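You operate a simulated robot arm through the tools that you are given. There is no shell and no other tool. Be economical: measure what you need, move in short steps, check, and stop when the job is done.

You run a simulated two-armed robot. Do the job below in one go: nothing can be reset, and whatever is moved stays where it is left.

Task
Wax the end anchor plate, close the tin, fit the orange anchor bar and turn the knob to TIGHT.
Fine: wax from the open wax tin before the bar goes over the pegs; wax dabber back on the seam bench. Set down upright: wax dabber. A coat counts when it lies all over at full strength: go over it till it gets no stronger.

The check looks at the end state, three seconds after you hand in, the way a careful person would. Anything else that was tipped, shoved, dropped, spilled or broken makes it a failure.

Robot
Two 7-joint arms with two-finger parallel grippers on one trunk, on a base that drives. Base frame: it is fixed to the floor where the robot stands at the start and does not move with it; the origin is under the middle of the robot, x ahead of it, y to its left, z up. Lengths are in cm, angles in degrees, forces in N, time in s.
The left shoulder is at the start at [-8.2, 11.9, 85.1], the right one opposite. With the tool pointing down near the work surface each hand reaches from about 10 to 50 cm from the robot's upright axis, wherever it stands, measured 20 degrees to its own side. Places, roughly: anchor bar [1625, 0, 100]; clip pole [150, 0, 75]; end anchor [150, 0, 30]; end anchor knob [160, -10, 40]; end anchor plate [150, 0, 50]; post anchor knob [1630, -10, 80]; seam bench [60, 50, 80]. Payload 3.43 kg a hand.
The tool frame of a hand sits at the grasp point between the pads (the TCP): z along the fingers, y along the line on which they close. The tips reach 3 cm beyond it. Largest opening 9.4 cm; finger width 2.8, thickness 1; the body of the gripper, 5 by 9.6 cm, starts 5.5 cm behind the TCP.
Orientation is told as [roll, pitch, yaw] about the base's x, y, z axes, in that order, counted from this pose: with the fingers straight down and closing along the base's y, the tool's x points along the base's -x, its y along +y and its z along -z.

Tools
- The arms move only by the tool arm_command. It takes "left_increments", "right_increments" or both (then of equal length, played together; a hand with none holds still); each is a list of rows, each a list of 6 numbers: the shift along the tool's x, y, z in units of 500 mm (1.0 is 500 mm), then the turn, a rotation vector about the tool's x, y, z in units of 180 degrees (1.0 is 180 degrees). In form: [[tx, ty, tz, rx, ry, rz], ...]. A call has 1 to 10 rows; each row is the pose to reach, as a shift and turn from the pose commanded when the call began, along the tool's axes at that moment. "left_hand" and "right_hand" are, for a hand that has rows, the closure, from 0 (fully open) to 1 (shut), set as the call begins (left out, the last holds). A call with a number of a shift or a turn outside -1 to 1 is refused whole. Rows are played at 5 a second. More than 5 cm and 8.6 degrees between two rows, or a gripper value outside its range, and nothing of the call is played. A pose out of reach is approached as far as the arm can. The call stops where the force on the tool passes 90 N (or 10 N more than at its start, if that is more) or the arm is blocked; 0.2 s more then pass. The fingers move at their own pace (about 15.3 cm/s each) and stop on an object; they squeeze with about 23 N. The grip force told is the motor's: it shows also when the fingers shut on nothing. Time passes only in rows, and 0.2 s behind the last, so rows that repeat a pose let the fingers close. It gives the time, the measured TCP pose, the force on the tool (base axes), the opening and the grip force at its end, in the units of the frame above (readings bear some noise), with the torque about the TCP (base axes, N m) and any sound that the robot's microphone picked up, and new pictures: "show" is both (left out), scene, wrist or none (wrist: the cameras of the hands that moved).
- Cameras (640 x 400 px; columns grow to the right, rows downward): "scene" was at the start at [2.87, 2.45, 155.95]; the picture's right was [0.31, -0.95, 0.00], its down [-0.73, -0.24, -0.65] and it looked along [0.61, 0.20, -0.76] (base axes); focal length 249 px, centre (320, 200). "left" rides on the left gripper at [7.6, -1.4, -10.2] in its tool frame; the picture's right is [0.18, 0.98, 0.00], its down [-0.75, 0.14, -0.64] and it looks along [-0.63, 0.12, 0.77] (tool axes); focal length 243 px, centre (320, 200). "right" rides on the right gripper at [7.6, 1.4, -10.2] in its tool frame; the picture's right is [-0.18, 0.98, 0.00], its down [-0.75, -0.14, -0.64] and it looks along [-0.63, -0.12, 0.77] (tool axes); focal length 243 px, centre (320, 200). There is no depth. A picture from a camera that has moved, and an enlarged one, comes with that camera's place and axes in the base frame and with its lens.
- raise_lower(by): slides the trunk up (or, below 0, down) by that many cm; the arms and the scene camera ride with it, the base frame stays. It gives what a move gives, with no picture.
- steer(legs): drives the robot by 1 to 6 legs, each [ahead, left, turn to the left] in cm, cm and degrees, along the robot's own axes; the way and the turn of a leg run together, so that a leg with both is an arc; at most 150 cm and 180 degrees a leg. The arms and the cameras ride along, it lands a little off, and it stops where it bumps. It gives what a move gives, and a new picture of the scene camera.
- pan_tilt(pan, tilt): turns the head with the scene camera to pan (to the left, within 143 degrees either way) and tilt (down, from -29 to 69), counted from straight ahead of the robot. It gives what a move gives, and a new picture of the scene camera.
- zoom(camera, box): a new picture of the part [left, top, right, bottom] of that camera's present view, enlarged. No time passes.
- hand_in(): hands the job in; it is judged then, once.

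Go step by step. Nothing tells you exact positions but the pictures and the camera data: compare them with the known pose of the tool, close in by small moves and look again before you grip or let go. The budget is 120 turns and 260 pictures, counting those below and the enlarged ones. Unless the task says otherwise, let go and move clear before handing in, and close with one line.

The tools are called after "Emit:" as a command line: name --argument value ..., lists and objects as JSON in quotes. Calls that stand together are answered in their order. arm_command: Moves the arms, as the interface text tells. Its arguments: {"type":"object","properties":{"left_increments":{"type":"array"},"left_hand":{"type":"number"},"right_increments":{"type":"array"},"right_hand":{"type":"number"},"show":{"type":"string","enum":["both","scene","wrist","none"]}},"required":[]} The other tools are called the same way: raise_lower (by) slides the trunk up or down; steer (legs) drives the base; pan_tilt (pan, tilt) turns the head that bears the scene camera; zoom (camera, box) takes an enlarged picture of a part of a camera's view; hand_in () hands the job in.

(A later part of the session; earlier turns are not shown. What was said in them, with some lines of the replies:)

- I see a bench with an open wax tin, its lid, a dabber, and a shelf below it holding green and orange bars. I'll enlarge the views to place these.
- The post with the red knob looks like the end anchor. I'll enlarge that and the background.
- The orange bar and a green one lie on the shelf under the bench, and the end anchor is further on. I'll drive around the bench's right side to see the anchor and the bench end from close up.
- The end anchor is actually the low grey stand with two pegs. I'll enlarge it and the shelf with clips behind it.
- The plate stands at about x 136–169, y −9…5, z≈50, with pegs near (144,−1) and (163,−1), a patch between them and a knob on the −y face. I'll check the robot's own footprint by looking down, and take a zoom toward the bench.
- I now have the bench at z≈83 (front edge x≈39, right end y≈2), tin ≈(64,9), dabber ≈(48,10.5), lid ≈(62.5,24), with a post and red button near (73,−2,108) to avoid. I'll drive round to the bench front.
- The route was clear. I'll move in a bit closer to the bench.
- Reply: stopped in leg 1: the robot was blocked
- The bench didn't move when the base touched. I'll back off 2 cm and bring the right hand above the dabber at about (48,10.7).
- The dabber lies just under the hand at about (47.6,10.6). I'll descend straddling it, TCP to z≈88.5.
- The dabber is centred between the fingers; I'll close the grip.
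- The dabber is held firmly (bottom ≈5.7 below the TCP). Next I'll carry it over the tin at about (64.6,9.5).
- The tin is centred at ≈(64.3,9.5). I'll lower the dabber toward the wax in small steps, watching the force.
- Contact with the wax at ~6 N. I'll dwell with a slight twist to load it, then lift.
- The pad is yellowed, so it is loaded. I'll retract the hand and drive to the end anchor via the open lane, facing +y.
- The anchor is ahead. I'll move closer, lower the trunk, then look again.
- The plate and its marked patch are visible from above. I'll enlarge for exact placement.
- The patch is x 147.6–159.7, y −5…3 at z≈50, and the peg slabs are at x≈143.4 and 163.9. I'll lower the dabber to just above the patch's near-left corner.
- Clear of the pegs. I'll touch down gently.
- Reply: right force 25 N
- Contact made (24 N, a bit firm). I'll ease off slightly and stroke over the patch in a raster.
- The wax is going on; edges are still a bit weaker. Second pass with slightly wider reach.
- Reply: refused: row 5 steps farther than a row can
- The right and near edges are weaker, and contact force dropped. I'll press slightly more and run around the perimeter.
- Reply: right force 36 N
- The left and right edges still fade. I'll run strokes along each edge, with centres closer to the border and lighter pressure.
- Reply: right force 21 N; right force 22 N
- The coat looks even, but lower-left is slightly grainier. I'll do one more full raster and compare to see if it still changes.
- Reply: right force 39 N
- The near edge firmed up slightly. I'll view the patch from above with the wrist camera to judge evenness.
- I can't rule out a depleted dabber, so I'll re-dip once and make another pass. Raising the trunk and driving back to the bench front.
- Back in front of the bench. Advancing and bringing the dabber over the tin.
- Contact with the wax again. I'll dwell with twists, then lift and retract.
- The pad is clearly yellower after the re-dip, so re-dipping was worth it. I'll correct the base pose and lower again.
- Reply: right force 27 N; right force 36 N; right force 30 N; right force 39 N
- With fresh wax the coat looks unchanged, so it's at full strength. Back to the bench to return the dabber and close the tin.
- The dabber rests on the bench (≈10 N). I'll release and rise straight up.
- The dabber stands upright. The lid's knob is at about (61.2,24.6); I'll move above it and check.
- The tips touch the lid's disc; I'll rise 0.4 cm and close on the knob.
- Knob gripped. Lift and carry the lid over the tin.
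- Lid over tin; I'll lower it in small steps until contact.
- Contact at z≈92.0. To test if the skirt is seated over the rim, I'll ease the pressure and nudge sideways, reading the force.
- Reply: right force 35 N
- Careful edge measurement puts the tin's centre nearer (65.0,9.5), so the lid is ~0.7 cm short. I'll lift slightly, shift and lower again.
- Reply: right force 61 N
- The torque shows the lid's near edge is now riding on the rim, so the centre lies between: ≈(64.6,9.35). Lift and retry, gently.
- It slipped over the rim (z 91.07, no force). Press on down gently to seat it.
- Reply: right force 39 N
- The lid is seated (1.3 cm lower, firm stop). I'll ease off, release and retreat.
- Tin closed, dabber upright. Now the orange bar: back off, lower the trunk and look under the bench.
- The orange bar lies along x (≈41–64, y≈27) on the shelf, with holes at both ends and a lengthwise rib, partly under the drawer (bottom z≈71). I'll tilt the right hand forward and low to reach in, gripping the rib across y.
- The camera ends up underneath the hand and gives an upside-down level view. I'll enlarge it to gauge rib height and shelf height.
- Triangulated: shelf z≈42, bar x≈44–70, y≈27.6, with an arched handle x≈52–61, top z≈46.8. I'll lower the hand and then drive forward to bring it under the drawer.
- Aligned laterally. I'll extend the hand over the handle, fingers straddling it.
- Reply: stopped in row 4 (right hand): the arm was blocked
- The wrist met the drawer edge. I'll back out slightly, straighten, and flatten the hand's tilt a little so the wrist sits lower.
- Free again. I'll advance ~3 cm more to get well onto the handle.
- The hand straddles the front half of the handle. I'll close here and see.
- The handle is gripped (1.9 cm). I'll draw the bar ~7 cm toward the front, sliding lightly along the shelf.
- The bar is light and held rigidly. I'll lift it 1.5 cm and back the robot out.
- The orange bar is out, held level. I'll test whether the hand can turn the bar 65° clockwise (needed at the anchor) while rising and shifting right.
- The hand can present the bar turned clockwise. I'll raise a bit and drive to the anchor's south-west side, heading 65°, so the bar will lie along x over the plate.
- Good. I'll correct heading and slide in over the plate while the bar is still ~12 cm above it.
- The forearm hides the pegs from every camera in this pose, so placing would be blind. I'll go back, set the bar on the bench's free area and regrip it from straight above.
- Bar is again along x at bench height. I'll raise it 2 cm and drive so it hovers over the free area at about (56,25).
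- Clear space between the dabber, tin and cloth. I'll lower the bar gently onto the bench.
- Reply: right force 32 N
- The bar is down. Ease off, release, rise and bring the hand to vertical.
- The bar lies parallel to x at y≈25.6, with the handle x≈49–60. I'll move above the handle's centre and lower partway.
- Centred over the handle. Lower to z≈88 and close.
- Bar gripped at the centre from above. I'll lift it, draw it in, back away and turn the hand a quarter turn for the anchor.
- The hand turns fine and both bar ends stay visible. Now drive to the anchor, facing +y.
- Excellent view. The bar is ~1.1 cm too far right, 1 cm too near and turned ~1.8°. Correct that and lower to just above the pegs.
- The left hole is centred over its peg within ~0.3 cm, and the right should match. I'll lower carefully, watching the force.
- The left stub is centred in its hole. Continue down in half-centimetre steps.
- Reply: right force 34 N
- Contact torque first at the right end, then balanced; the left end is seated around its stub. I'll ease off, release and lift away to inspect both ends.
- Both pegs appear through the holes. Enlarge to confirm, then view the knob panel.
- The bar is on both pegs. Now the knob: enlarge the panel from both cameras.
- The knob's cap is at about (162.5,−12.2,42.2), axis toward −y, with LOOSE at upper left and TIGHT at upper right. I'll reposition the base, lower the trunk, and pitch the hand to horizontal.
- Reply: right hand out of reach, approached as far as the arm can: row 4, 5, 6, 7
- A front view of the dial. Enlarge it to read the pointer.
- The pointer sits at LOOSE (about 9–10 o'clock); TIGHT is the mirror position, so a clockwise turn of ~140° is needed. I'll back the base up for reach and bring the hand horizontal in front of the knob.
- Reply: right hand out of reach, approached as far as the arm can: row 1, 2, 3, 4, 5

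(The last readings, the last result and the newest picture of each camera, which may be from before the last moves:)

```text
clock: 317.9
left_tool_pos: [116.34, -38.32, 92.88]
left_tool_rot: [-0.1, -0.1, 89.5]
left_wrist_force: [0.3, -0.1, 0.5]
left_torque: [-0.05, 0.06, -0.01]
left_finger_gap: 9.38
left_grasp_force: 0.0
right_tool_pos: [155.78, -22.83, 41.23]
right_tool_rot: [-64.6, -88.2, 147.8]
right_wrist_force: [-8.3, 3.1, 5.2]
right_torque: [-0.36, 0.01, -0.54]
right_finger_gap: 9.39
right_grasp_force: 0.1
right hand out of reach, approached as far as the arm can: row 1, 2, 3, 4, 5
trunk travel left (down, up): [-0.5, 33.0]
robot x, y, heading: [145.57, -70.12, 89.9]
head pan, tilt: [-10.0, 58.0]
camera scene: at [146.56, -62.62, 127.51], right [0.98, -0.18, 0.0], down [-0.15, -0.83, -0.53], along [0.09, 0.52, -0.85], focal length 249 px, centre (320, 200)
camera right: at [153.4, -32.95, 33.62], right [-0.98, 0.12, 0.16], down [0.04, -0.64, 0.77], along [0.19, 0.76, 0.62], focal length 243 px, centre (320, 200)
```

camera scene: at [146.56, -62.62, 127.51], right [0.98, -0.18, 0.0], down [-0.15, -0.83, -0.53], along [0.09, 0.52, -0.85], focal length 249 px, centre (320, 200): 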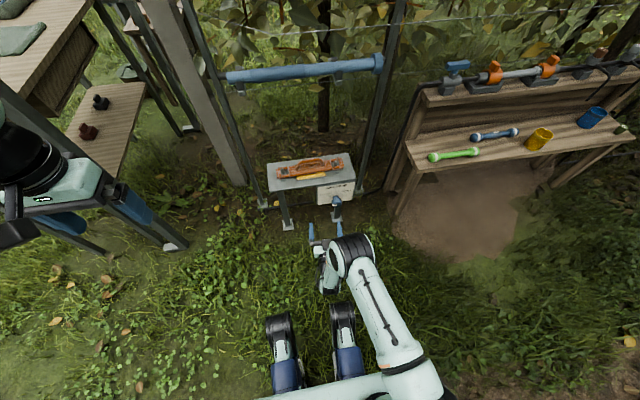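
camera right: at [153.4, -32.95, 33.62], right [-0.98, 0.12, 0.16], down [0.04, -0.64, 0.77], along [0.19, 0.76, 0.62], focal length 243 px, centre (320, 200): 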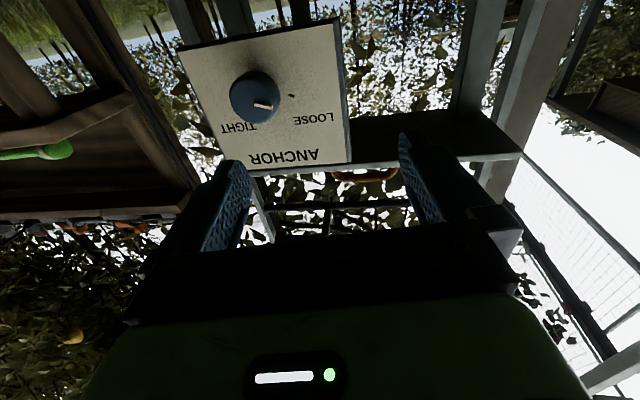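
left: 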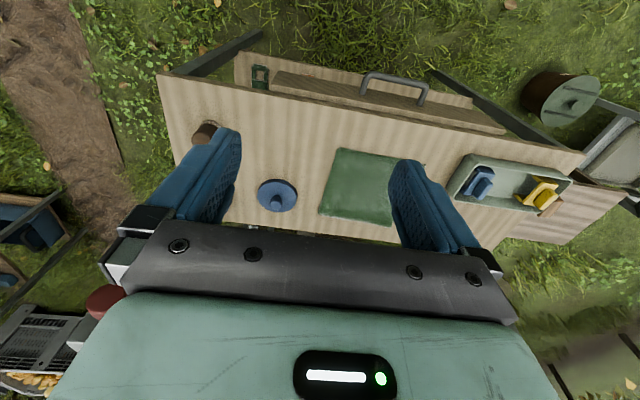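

The arm couldn't reach that far right but the hand is nearly horizontal at the right height. I'll shift the base right 7 cm instead.

Emit:
steer --legs '[[0, -7, 0]]'

Emit:
arm_command --right_increments '[[0, 0, 0, 0, 0, 0], [0, 0, 0, 0, 0, 0]]' --show "wrist"

```text
clock: 319.1
left_tool_pos: [123.34, -38.39, 92.92]
left_tool_rot: [-0.1, 0.0, 89.6]
left_wrist_force: [-0.1, 0.8, -0.4]
left_torque: [-0.01, 0.01, -0.01]
left_finger_gap: 9.38
left_grasp_force: 0.1
right_tool_pos: [162.16, -22.86, 41.52]
right_tool_rot: [-78.4, -87.7, 162.6]
right_wrist_force: [-0.2, 0.6, 0.4]
right_torque: [-0.01, 0.02, 0.0]
right_finger_gap: 9.38
right_grasp_force: 0.1
trunk travel left (down, up): [-0.5, 33.0]
robot x, y, heading: [152.12, -70.11, 89.6]
head pan, tilt: [-10.0, 58.0]
camera scene: at [153.53, -62.65, 127.51], right [0.98, -0.18, 0.0], down [-0.15, -0.83, -0.53], along [0.09, 0.52, -0.85], focal length 249 px, centre (320, 200)
```

scene: 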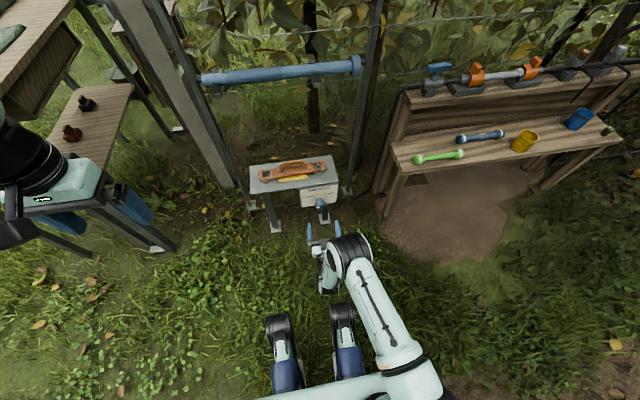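

```text
clock: 319.7
left_tool_pos: [123.32, -38.37, 92.86]
left_tool_rot: [0.0, -0.1, 89.6]
left_wrist_force: [0.3, -0.3, 0.1]
left_torque: [0.0, -0.02, 0.01]
left_finger_gap: 9.4
left_grasp_force: 0.1
right_tool_pos: [162.09, -22.8, 41.43]
right_tool_rot: [-78.4, -87.7, 162.6]
right_wrist_force: [0.7, 0.5, -0.5]
right_torque: [0.01, -0.01, -0.03]
right_finger_gap: 9.41
right_grasp_force: 0.1
trunk travel left (down, up): [-0.5, 33.0]
robot x, y, heading: [152.22, -70.34, 89.8]
head pan, tilt: [-10.0, 58.0]
camera right: at [159.92, -32.92, 33.87], right [-0.98, 0.1, 0.15], down [0.05, -0.64, 0.76], along [0.17, 0.76, 0.63], focal length 243 px, centre (320, 200)
```

right: 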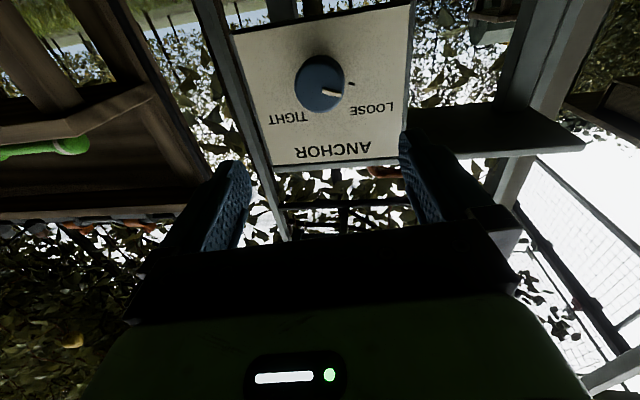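

Now free of force, 10 cm in front of the knob; knob axis estimated at (162.8, z≈39.2). I'll straighten the yaw, lower 2 cm and approach to just short of the cap.

Emit:
arm_command --right_increments '[[0.02, -0.007, 0.02, -0.016, 0, 0], [0.044, -0.014, 0.05, -0.0317, 0, 0], [0.044, -0.014, 0.07, -0.0317, 0, 0]]' --show "both"

Emit:
zoom --camera "scene" --box '[290, 150, 370, 240]'

```text
clock: 320.5
left_tool_pos: [123.36, -38.31, 92.92]
left_tool_rot: [-0.2, -0.1, 89.6]
left_wrist_force: [0.2, -0.5, 0.0]
left_torque: [-0.01, -0.01, -0.03]
left_finger_gap: 9.43
left_grasp_force: 0.0
right_tool_pos: [159.28, -18.8, 39.25]
right_tool_rot: [-76.0, -86.6, 164.1]
right_wrist_force: [0.2, -0.6, 0.4]
right_torque: [0.01, 0.0, 0.02]
right_finger_gap: 9.39
right_grasp_force: 0.0
right hand out of reach, approached as far as the arm can: row 1, 2, 3
trunk travel left (down, up): [-0.5, 33.0]
robot x, y, heading: [152.28, -69.96, 89.7]
head pan, tilt: [-10.0, 58.0]
camera scene: at [153.52, -62.64, 127.51], right [0.98, -0.18, 0.0], down [-0.15, -0.83, -0.53], along [0.09, 0.52, -0.85], focal length 249 px, centre (320, 200)
camera right: at [157.96, -29.04, 31.66], right [-0.99, 0.03, 0.13], down [0.08, -0.63, 0.77], along [0.11, 0.77, 0.63], focal length 243 px, centre (320, 200)
```

scene: 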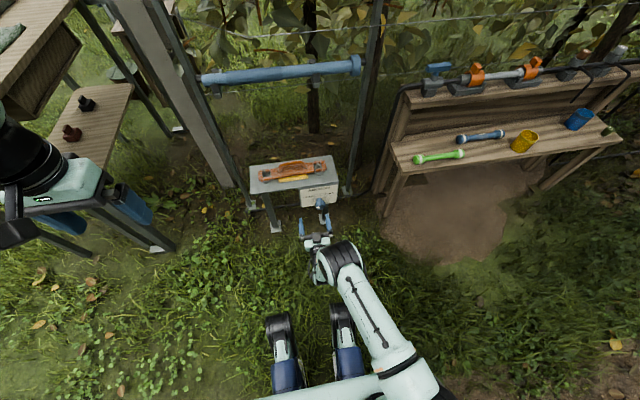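
right: 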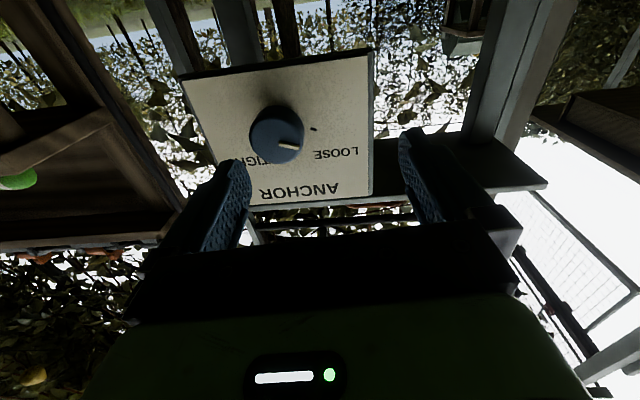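

```text
4.44 times, centred on (330, 195) of scene
camera zoom: at [153.52, -62.64, 127.51], right [0.98, -0.18, 0.0], down [-0.15, -0.83, -0.53], along [0.09, 0.52, -0.85], focal length 1107 px, centre (276, 222)
```

zoom: 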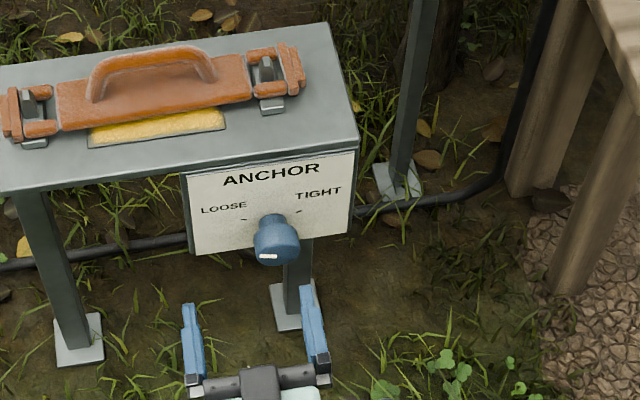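

Only the lateral offset (≈3 cm) remains, so I'll use the base for it: shift right 3.1, drop the trunk 0.5, then advance.

Emit:
steer --legs '[[0, -3.1, 0]]'

Emit:
raise_lower --by -0.5

Emit:
steer --legs '[[2.5, 0, 0]]'

Emit:
zoom --camera "right" --box '[160, 50, 480, 250]'

Emit:
zoom --camera "scene" --box '[280, 150, 360, 240]'

```text
clock: 321.5
left_tool_pos: [126.51, -38.32, 93.02]
left_tool_rot: [-0.1, -0.1, 89.6]
left_wrist_force: [0.7, -0.3, -0.6]
left_torque: [0.02, 0.02, 0.01]
left_finger_gap: 9.39
left_grasp_force: 0.1
right_tool_pos: [162.45, -18.78, 39.21]
right_tool_rot: [-76.5, -86.7, 164.5]
right_wrist_force: [-0.1, -0.1, 0.2]
right_torque: [0.01, 0.02, -0.02]
right_finger_gap: 9.44
right_grasp_force: 0.0
trunk travel left (down, up): [-0.5, 33.0]
robot x, y, heading: [155.21, -70.12, 90.0]
head pan, tilt: [-10.0, 58.0]
camera scene: at [156.65, -62.66, 127.51], right [0.98, -0.18, 0.0], down [-0.15, -0.83, -0.53], along [0.09, 0.52, -0.85], focal length 249 px, centre (320, 200)
```

scene: 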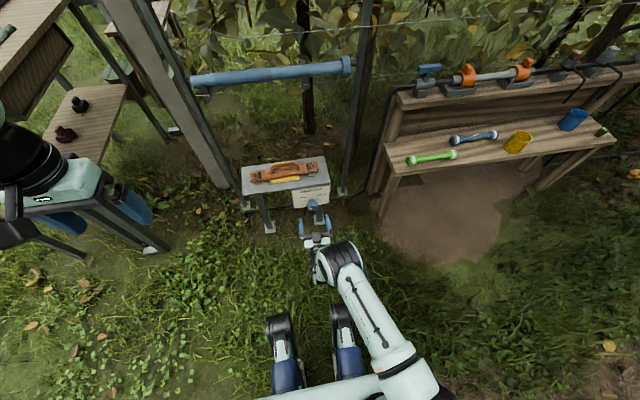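

```text
clock: 322.0
left_tool_pos: [126.49, -38.25, 92.31]
left_tool_rot: [-0.1, -0.1, 89.6]
left_wrist_force: [0.5, 0.9, -0.4]
left_torque: [-0.03, 0.01, 0.01]
left_finger_gap: 9.41
left_grasp_force: 0.1
right_tool_pos: [162.41, -18.75, 38.81]
right_tool_rot: [-76.8, -86.6, 164.8]
right_wrist_force: [0.2, -0.2, -0.5]
right_torque: [0.0, 0.01, -0.02]
right_finger_gap: 9.41
right_grasp_force: 0.0
trunk travel left (down, up): [0.0, 33.5]
robot x, y, heading: [155.65, -69.85, 89.5]
head pan, tilt: [-10.0, 58.0]
```

```text
clock: 322.8
left_tool_pos: [126.54, -35.8, 92.49]
left_tool_rot: [0.0, 0.0, 89.6]
left_wrist_force: [0.4, -0.4, 0.2]
left_torque: [-0.05, -0.01, 0.05]
left_finger_gap: 9.39
left_grasp_force: 0.1
right_tool_pos: [162.53, -16.27, 38.72]
right_tool_rot: [-76.1, -86.6, 164.3]
right_wrist_force: [-0.2, -0.1, -0.2]
right_torque: [0.04, 0.02, -0.01]
right_finger_gap: 9.41
right_grasp_force: 0.1
trunk travel left (down, up): [0.0, 33.5]
robot x, y, heading: [155.2, -67.59, 89.9]
head pan, tilt: [-10.0, 58.0]
camera scene: at [156.64, -60.08, 127.19], right [0.98, -0.18, 0.0], down [-0.15, -0.83, -0.53], along [0.09, 0.52, -0.85], focal length 249 px, centre (320, 200)
```

scene: 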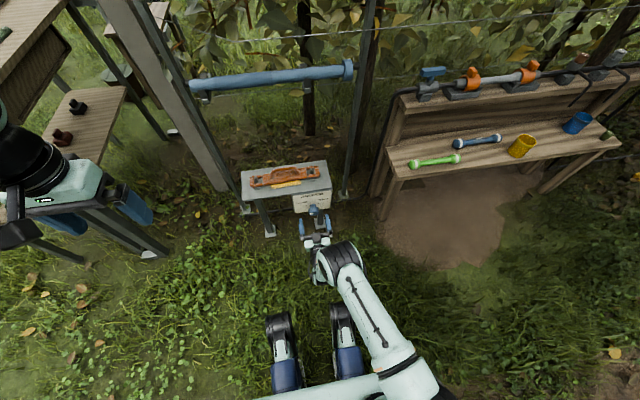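

```text
2.00 times, centred on (320, 150) of right
camera zoom: at [161.09, -26.52, 31.18], right [-0.99, 0.04, 0.13], down [0.08, -0.63, 0.77], along [0.11, 0.77, 0.63], focal length 485 px, centre (320, 300)
```

zoom: 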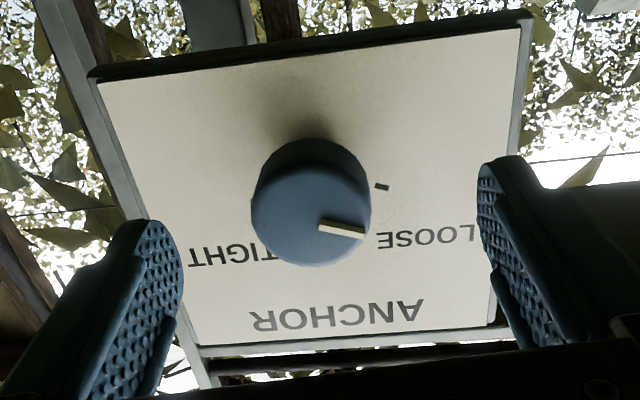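

```text
4.44 times, centred on (320, 195) of scene
camera zoom: at [156.64, -60.08, 127.19], right [0.98, -0.18, 0.0], down [-0.15, -0.83, -0.53], along [0.09, 0.52, -0.85], focal length 1107 px, centre (320, 222)
```

zoom: 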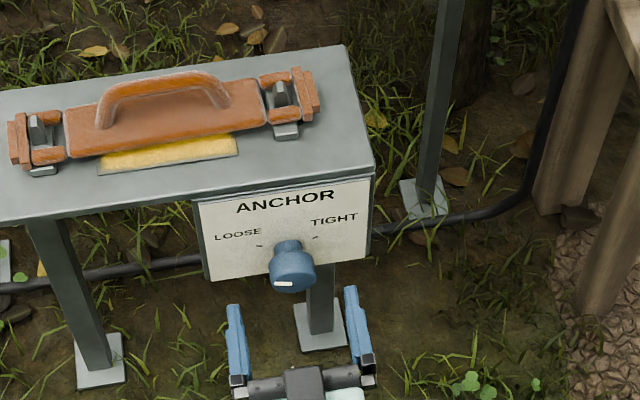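

Nearly coaxial. Lower 0.5 cm and advance 2.2 cm so the pads straddle the cap.

Emit:
arm_command --right_increments '[[0.01, -0.003, 0, 0, 0, 0], [0.01, -0.003, 0, 0, 0, 0]]' --show "none"

Emit:
steer --legs '[[2.2, 0, 0]]'

Emit:
zoom --camera "right" --box '[160, 50, 480, 250]'

```text
clock: 323.4
left_tool_pos: [126.47, -35.73, 92.34]
left_tool_rot: [0.0, 0.0, 89.6]
left_wrist_force: [-0.5, 0.5, -0.1]
left_torque: [0.01, 0.02, 0.0]
left_finger_gap: 9.39
left_grasp_force: 0.1
right_tool_pos: [162.6, -16.37, 38.29]
right_tool_rot: [-76.9, -86.5, 164.9]
right_wrist_force: [-0.1, 0.4, -0.3]
right_torque: [-0.05, -0.02, -0.01]
right_finger_gap: 9.39
right_grasp_force: 0.0
trunk travel left (down, up): [0.0, 33.5]
robot x, y, heading: [155.49, -67.08, 89.6]
head pan, tilt: [-10.0, 58.0]
```

```text
clock: 324.2
left_tool_pos: [126.47, -33.61, 92.35]
left_tool_rot: [-0.2, 0.0, 89.6]
left_wrist_force: [0.3, -0.9, 0.0]
left_torque: [0.04, 0.0, -0.02]
left_finger_gap: 9.4
left_grasp_force: 0.1
right_tool_pos: [162.68, -14.06, 38.2]
right_tool_rot: [-76.3, -86.6, 164.4]
right_wrist_force: [0.4, 0.3, 0.0]
right_torque: [0.0, 0.0, -0.02]
right_finger_gap: 9.39
right_grasp_force: 0.0
trunk travel left (down, up): [0.0, 33.5]
robot x, y, heading: [155.35, -65.24, 89.9]
head pan, tilt: [-10.0, 58.0]
camera scene: at [156.64, -57.88, 127.19], right [0.98, -0.18, 0.0], down [-0.15, -0.83, -0.53], along [0.09, 0.52, -0.85], focal length 249 px, centre (320, 200)
```

scene: 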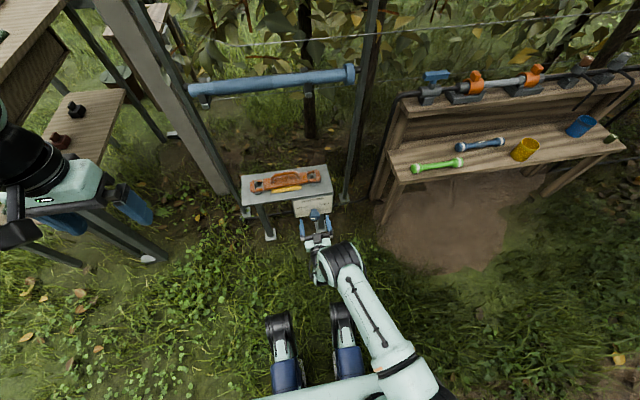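

```text
2.00 times, centred on (320, 150) of right
camera zoom: at [161.24, -24.37, 30.69], right [-0.99, 0.04, 0.13], down [0.07, -0.63, 0.77], along [0.11, 0.77, 0.63], focal length 485 px, centre (320, 300)
```

zoom: 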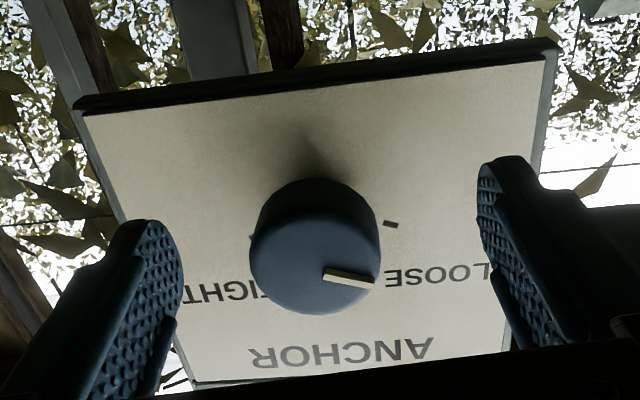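

The pads straddle the cap, close to coaxial. I'll close the grip and try the first 70° clockwise.

Emit:
arm_command --right_increments '[[0.006, 0, 0, 0, 0, 0], [0.006, 0, 0, 0, 0, 0], [0.006, 0, 0, 0, 0, 0]]' --right_hand 1 --show "none"

Emit:
arm_command --right_increments '[[0, 0, 0, 0, 0, 0.04], [0, 0, 0, 0, 0, 0.08], [0, 0, 0, 0, 0, 0.12], [0, 0, 0, 0, 0, 0.16], [0, 0, 0, 0, 0, 0.2]]' --show "wrist"

```text
clock: 325.0
left_tool_pos: [126.71, -33.57, 92.26]
left_tool_rot: [-0.2, -0.1, 89.5]
left_wrist_force: [-0.4, 0.1, 0.4]
left_torque: [0.0, 0.01, 0.01]
left_finger_gap: 9.36
left_grasp_force: 0.1
right_tool_pos: [162.96, -14.15, 38.06]
right_tool_rot: [-79.9, -86.5, 167.6]
right_wrist_force: [17.6, -7.0, 8.9]
right_torque: [0.38, 0.21, -0.5]
right_finger_gap: 3.98
right_grasp_force: 45.1
trunk travel left (down, up): [0.0, 33.5]
robot x, y, heading: [155.52, -65.25, 89.6]
head pan, tilt: [-10.0, 58.0]
```

```text
clock: 326.2
left_tool_pos: [126.52, -33.57, 92.45]
left_tool_rot: [-0.1, -0.1, 89.5]
left_wrist_force: [-0.3, -0.1, 0.0]
left_torque: [0.04, 0.01, 0.03]
left_finger_gap: 9.41
left_grasp_force: 0.0
right_tool_pos: [151.76, -9.62, 42.6]
right_tool_rot: [81.0, -62.5, 0.8]
right_wrist_force: [-0.1, 0.7, 0.5]
right_torque: [-0.01, 0.01, -0.01]
right_finger_gap: 0.01
right_grasp_force: 33.4
right hand out of reach, approached as far as the arm can: row 1, 2, 3, 4, 5
trunk travel left (down, up): [0.0, 33.5]
robot x, y, heading: [155.22, -65.27, 89.8]
head pan, tilt: [-10.0, 58.0]
camera right: at [145.73, -19.6, 37.22], right [-0.78, 0.14, 0.61], down [0.39, -0.65, 0.65], along [0.49, 0.75, 0.45], focal length 243 px, centre (320, 200)
```

right: 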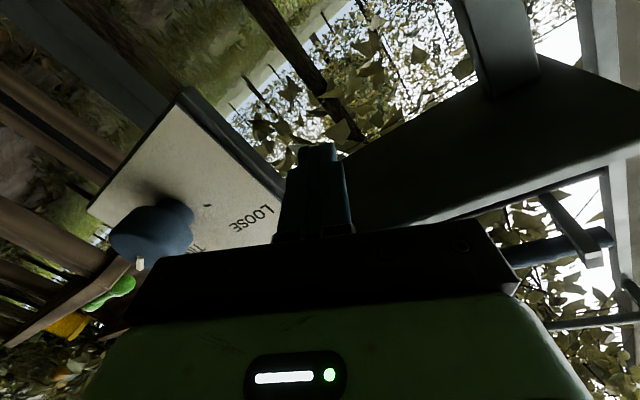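

The hand slipped off as the wrist hit its limit. I'll back straight out, check the scene, then use a better approach: hand pointing down over the cap, swinging about the knob axis.

Emit:
steer --legs '[[-18, 0, 0]]'

Emit:
zoom --camera "scene" --box '[270, 100, 370, 200]'

```text
clock: 327.8
left_tool_pos: [126.58, -51.76, 92.41]
left_tool_rot: [-0.2, -0.1, 89.5]
left_wrist_force: [-0.7, -0.7, 0.1]
left_torque: [-0.01, 0.02, -0.01]
left_finger_gap: 9.42
left_grasp_force: 0.0
right_tool_pos: [151.78, -27.74, 42.61]
right_tool_rot: [81.2, -62.7, 0.7]
right_wrist_force: [0.2, 0.3, 0.2]
right_torque: [0.01, 0.0, -0.01]
right_finger_gap: 0.0
right_grasp_force: 32.9
trunk travel left (down, up): [0.0, 33.5]
robot x, y, heading: [155.33, -83.29, 89.8]
head pan, tilt: [-10.0, 58.0]
camera scene: at [156.57, -76.05, 127.2], right [0.98, -0.18, 0.0], down [-0.15, -0.83, -0.53], along [0.09, 0.52, -0.85], focal length 249 px, centre (320, 200)
```

scene: 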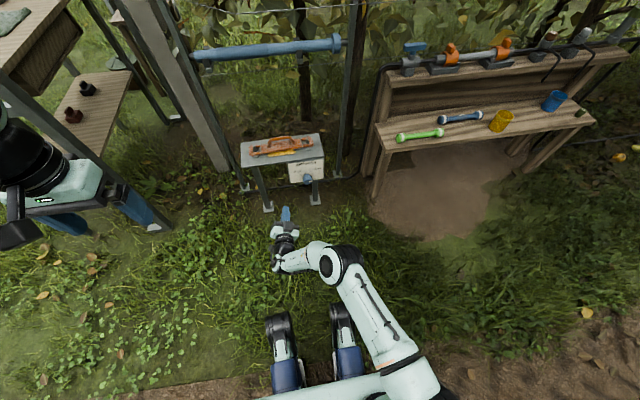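

```text
4.00 times, centred on (320, 150) of scene
camera zoom: at [156.57, -76.05, 127.2], right [0.98, -0.18, 0.0], down [-0.15, -0.83, -0.53], along [0.09, 0.52, -0.85], focal length 996 px, centre (320, 400)
```

zoom: 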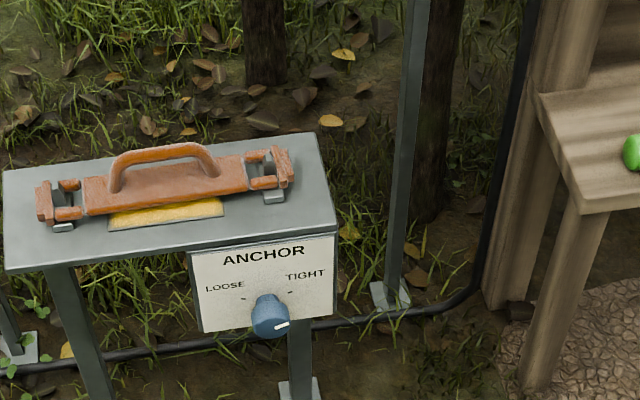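

The slip actually turned the knob: the pointer is now on the right side. Enlarge to read it.

Emit:
zoom --camera "scene" --box '[285, 150, 330, 190]'

```text
10.00 times, centred on (308, 170) of scene
camera zoom: at [156.57, -76.05, 127.2], right [0.98, -0.18, 0.0], down [-0.15, -0.83, -0.53], along [0.09, 0.52, -0.85], focal length 2491 px, centre (445, 500)
```

zoom: 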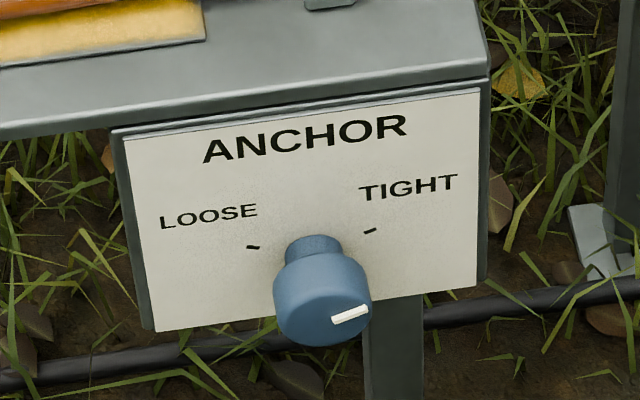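

It reads near the TIGHT side; I'll verify from the wrist camera, which faces the panel from nearly level.

Emit:
zoom --camera "right" --box '[150, 50, 330, 200]'

```text
2.67 times, centred on (240, 125) of right
camera zoom: at [145.76, -37.69, 37.21], right [-0.78, 0.14, 0.61], down [0.39, -0.65, 0.65], along [0.49, 0.74, 0.45], focal length 647 px, centre (533, 400)
```

zoom: 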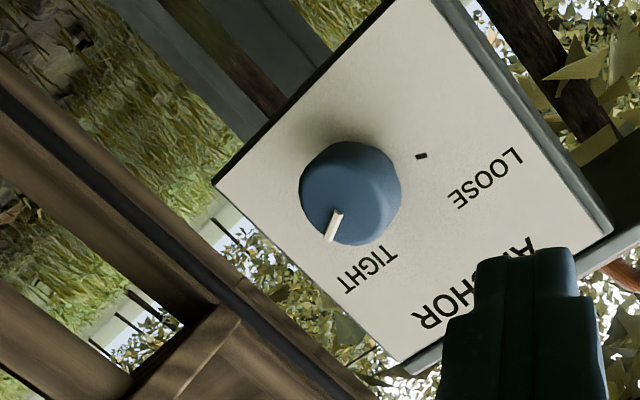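

By measurement the pointer sits at +63° from vertical, mirroring the LOOSE tick at −63°, so the knob is at TIGHT. The bar is on both pegs, and in my last views of the bench the tin was closed and the dabber upright; both hands are clear.

Emit:
hand_in

```text
The job is handed in.
```

The job is handed in: the anchor plate is waxed all over, the tin is closed and the dabber is back upright on the seam bench. The orange bar is on both pegs and the knob is at TIGHT; my grip slipped while turning it, but I measured the pointer on the TIGHT tick afterwards.
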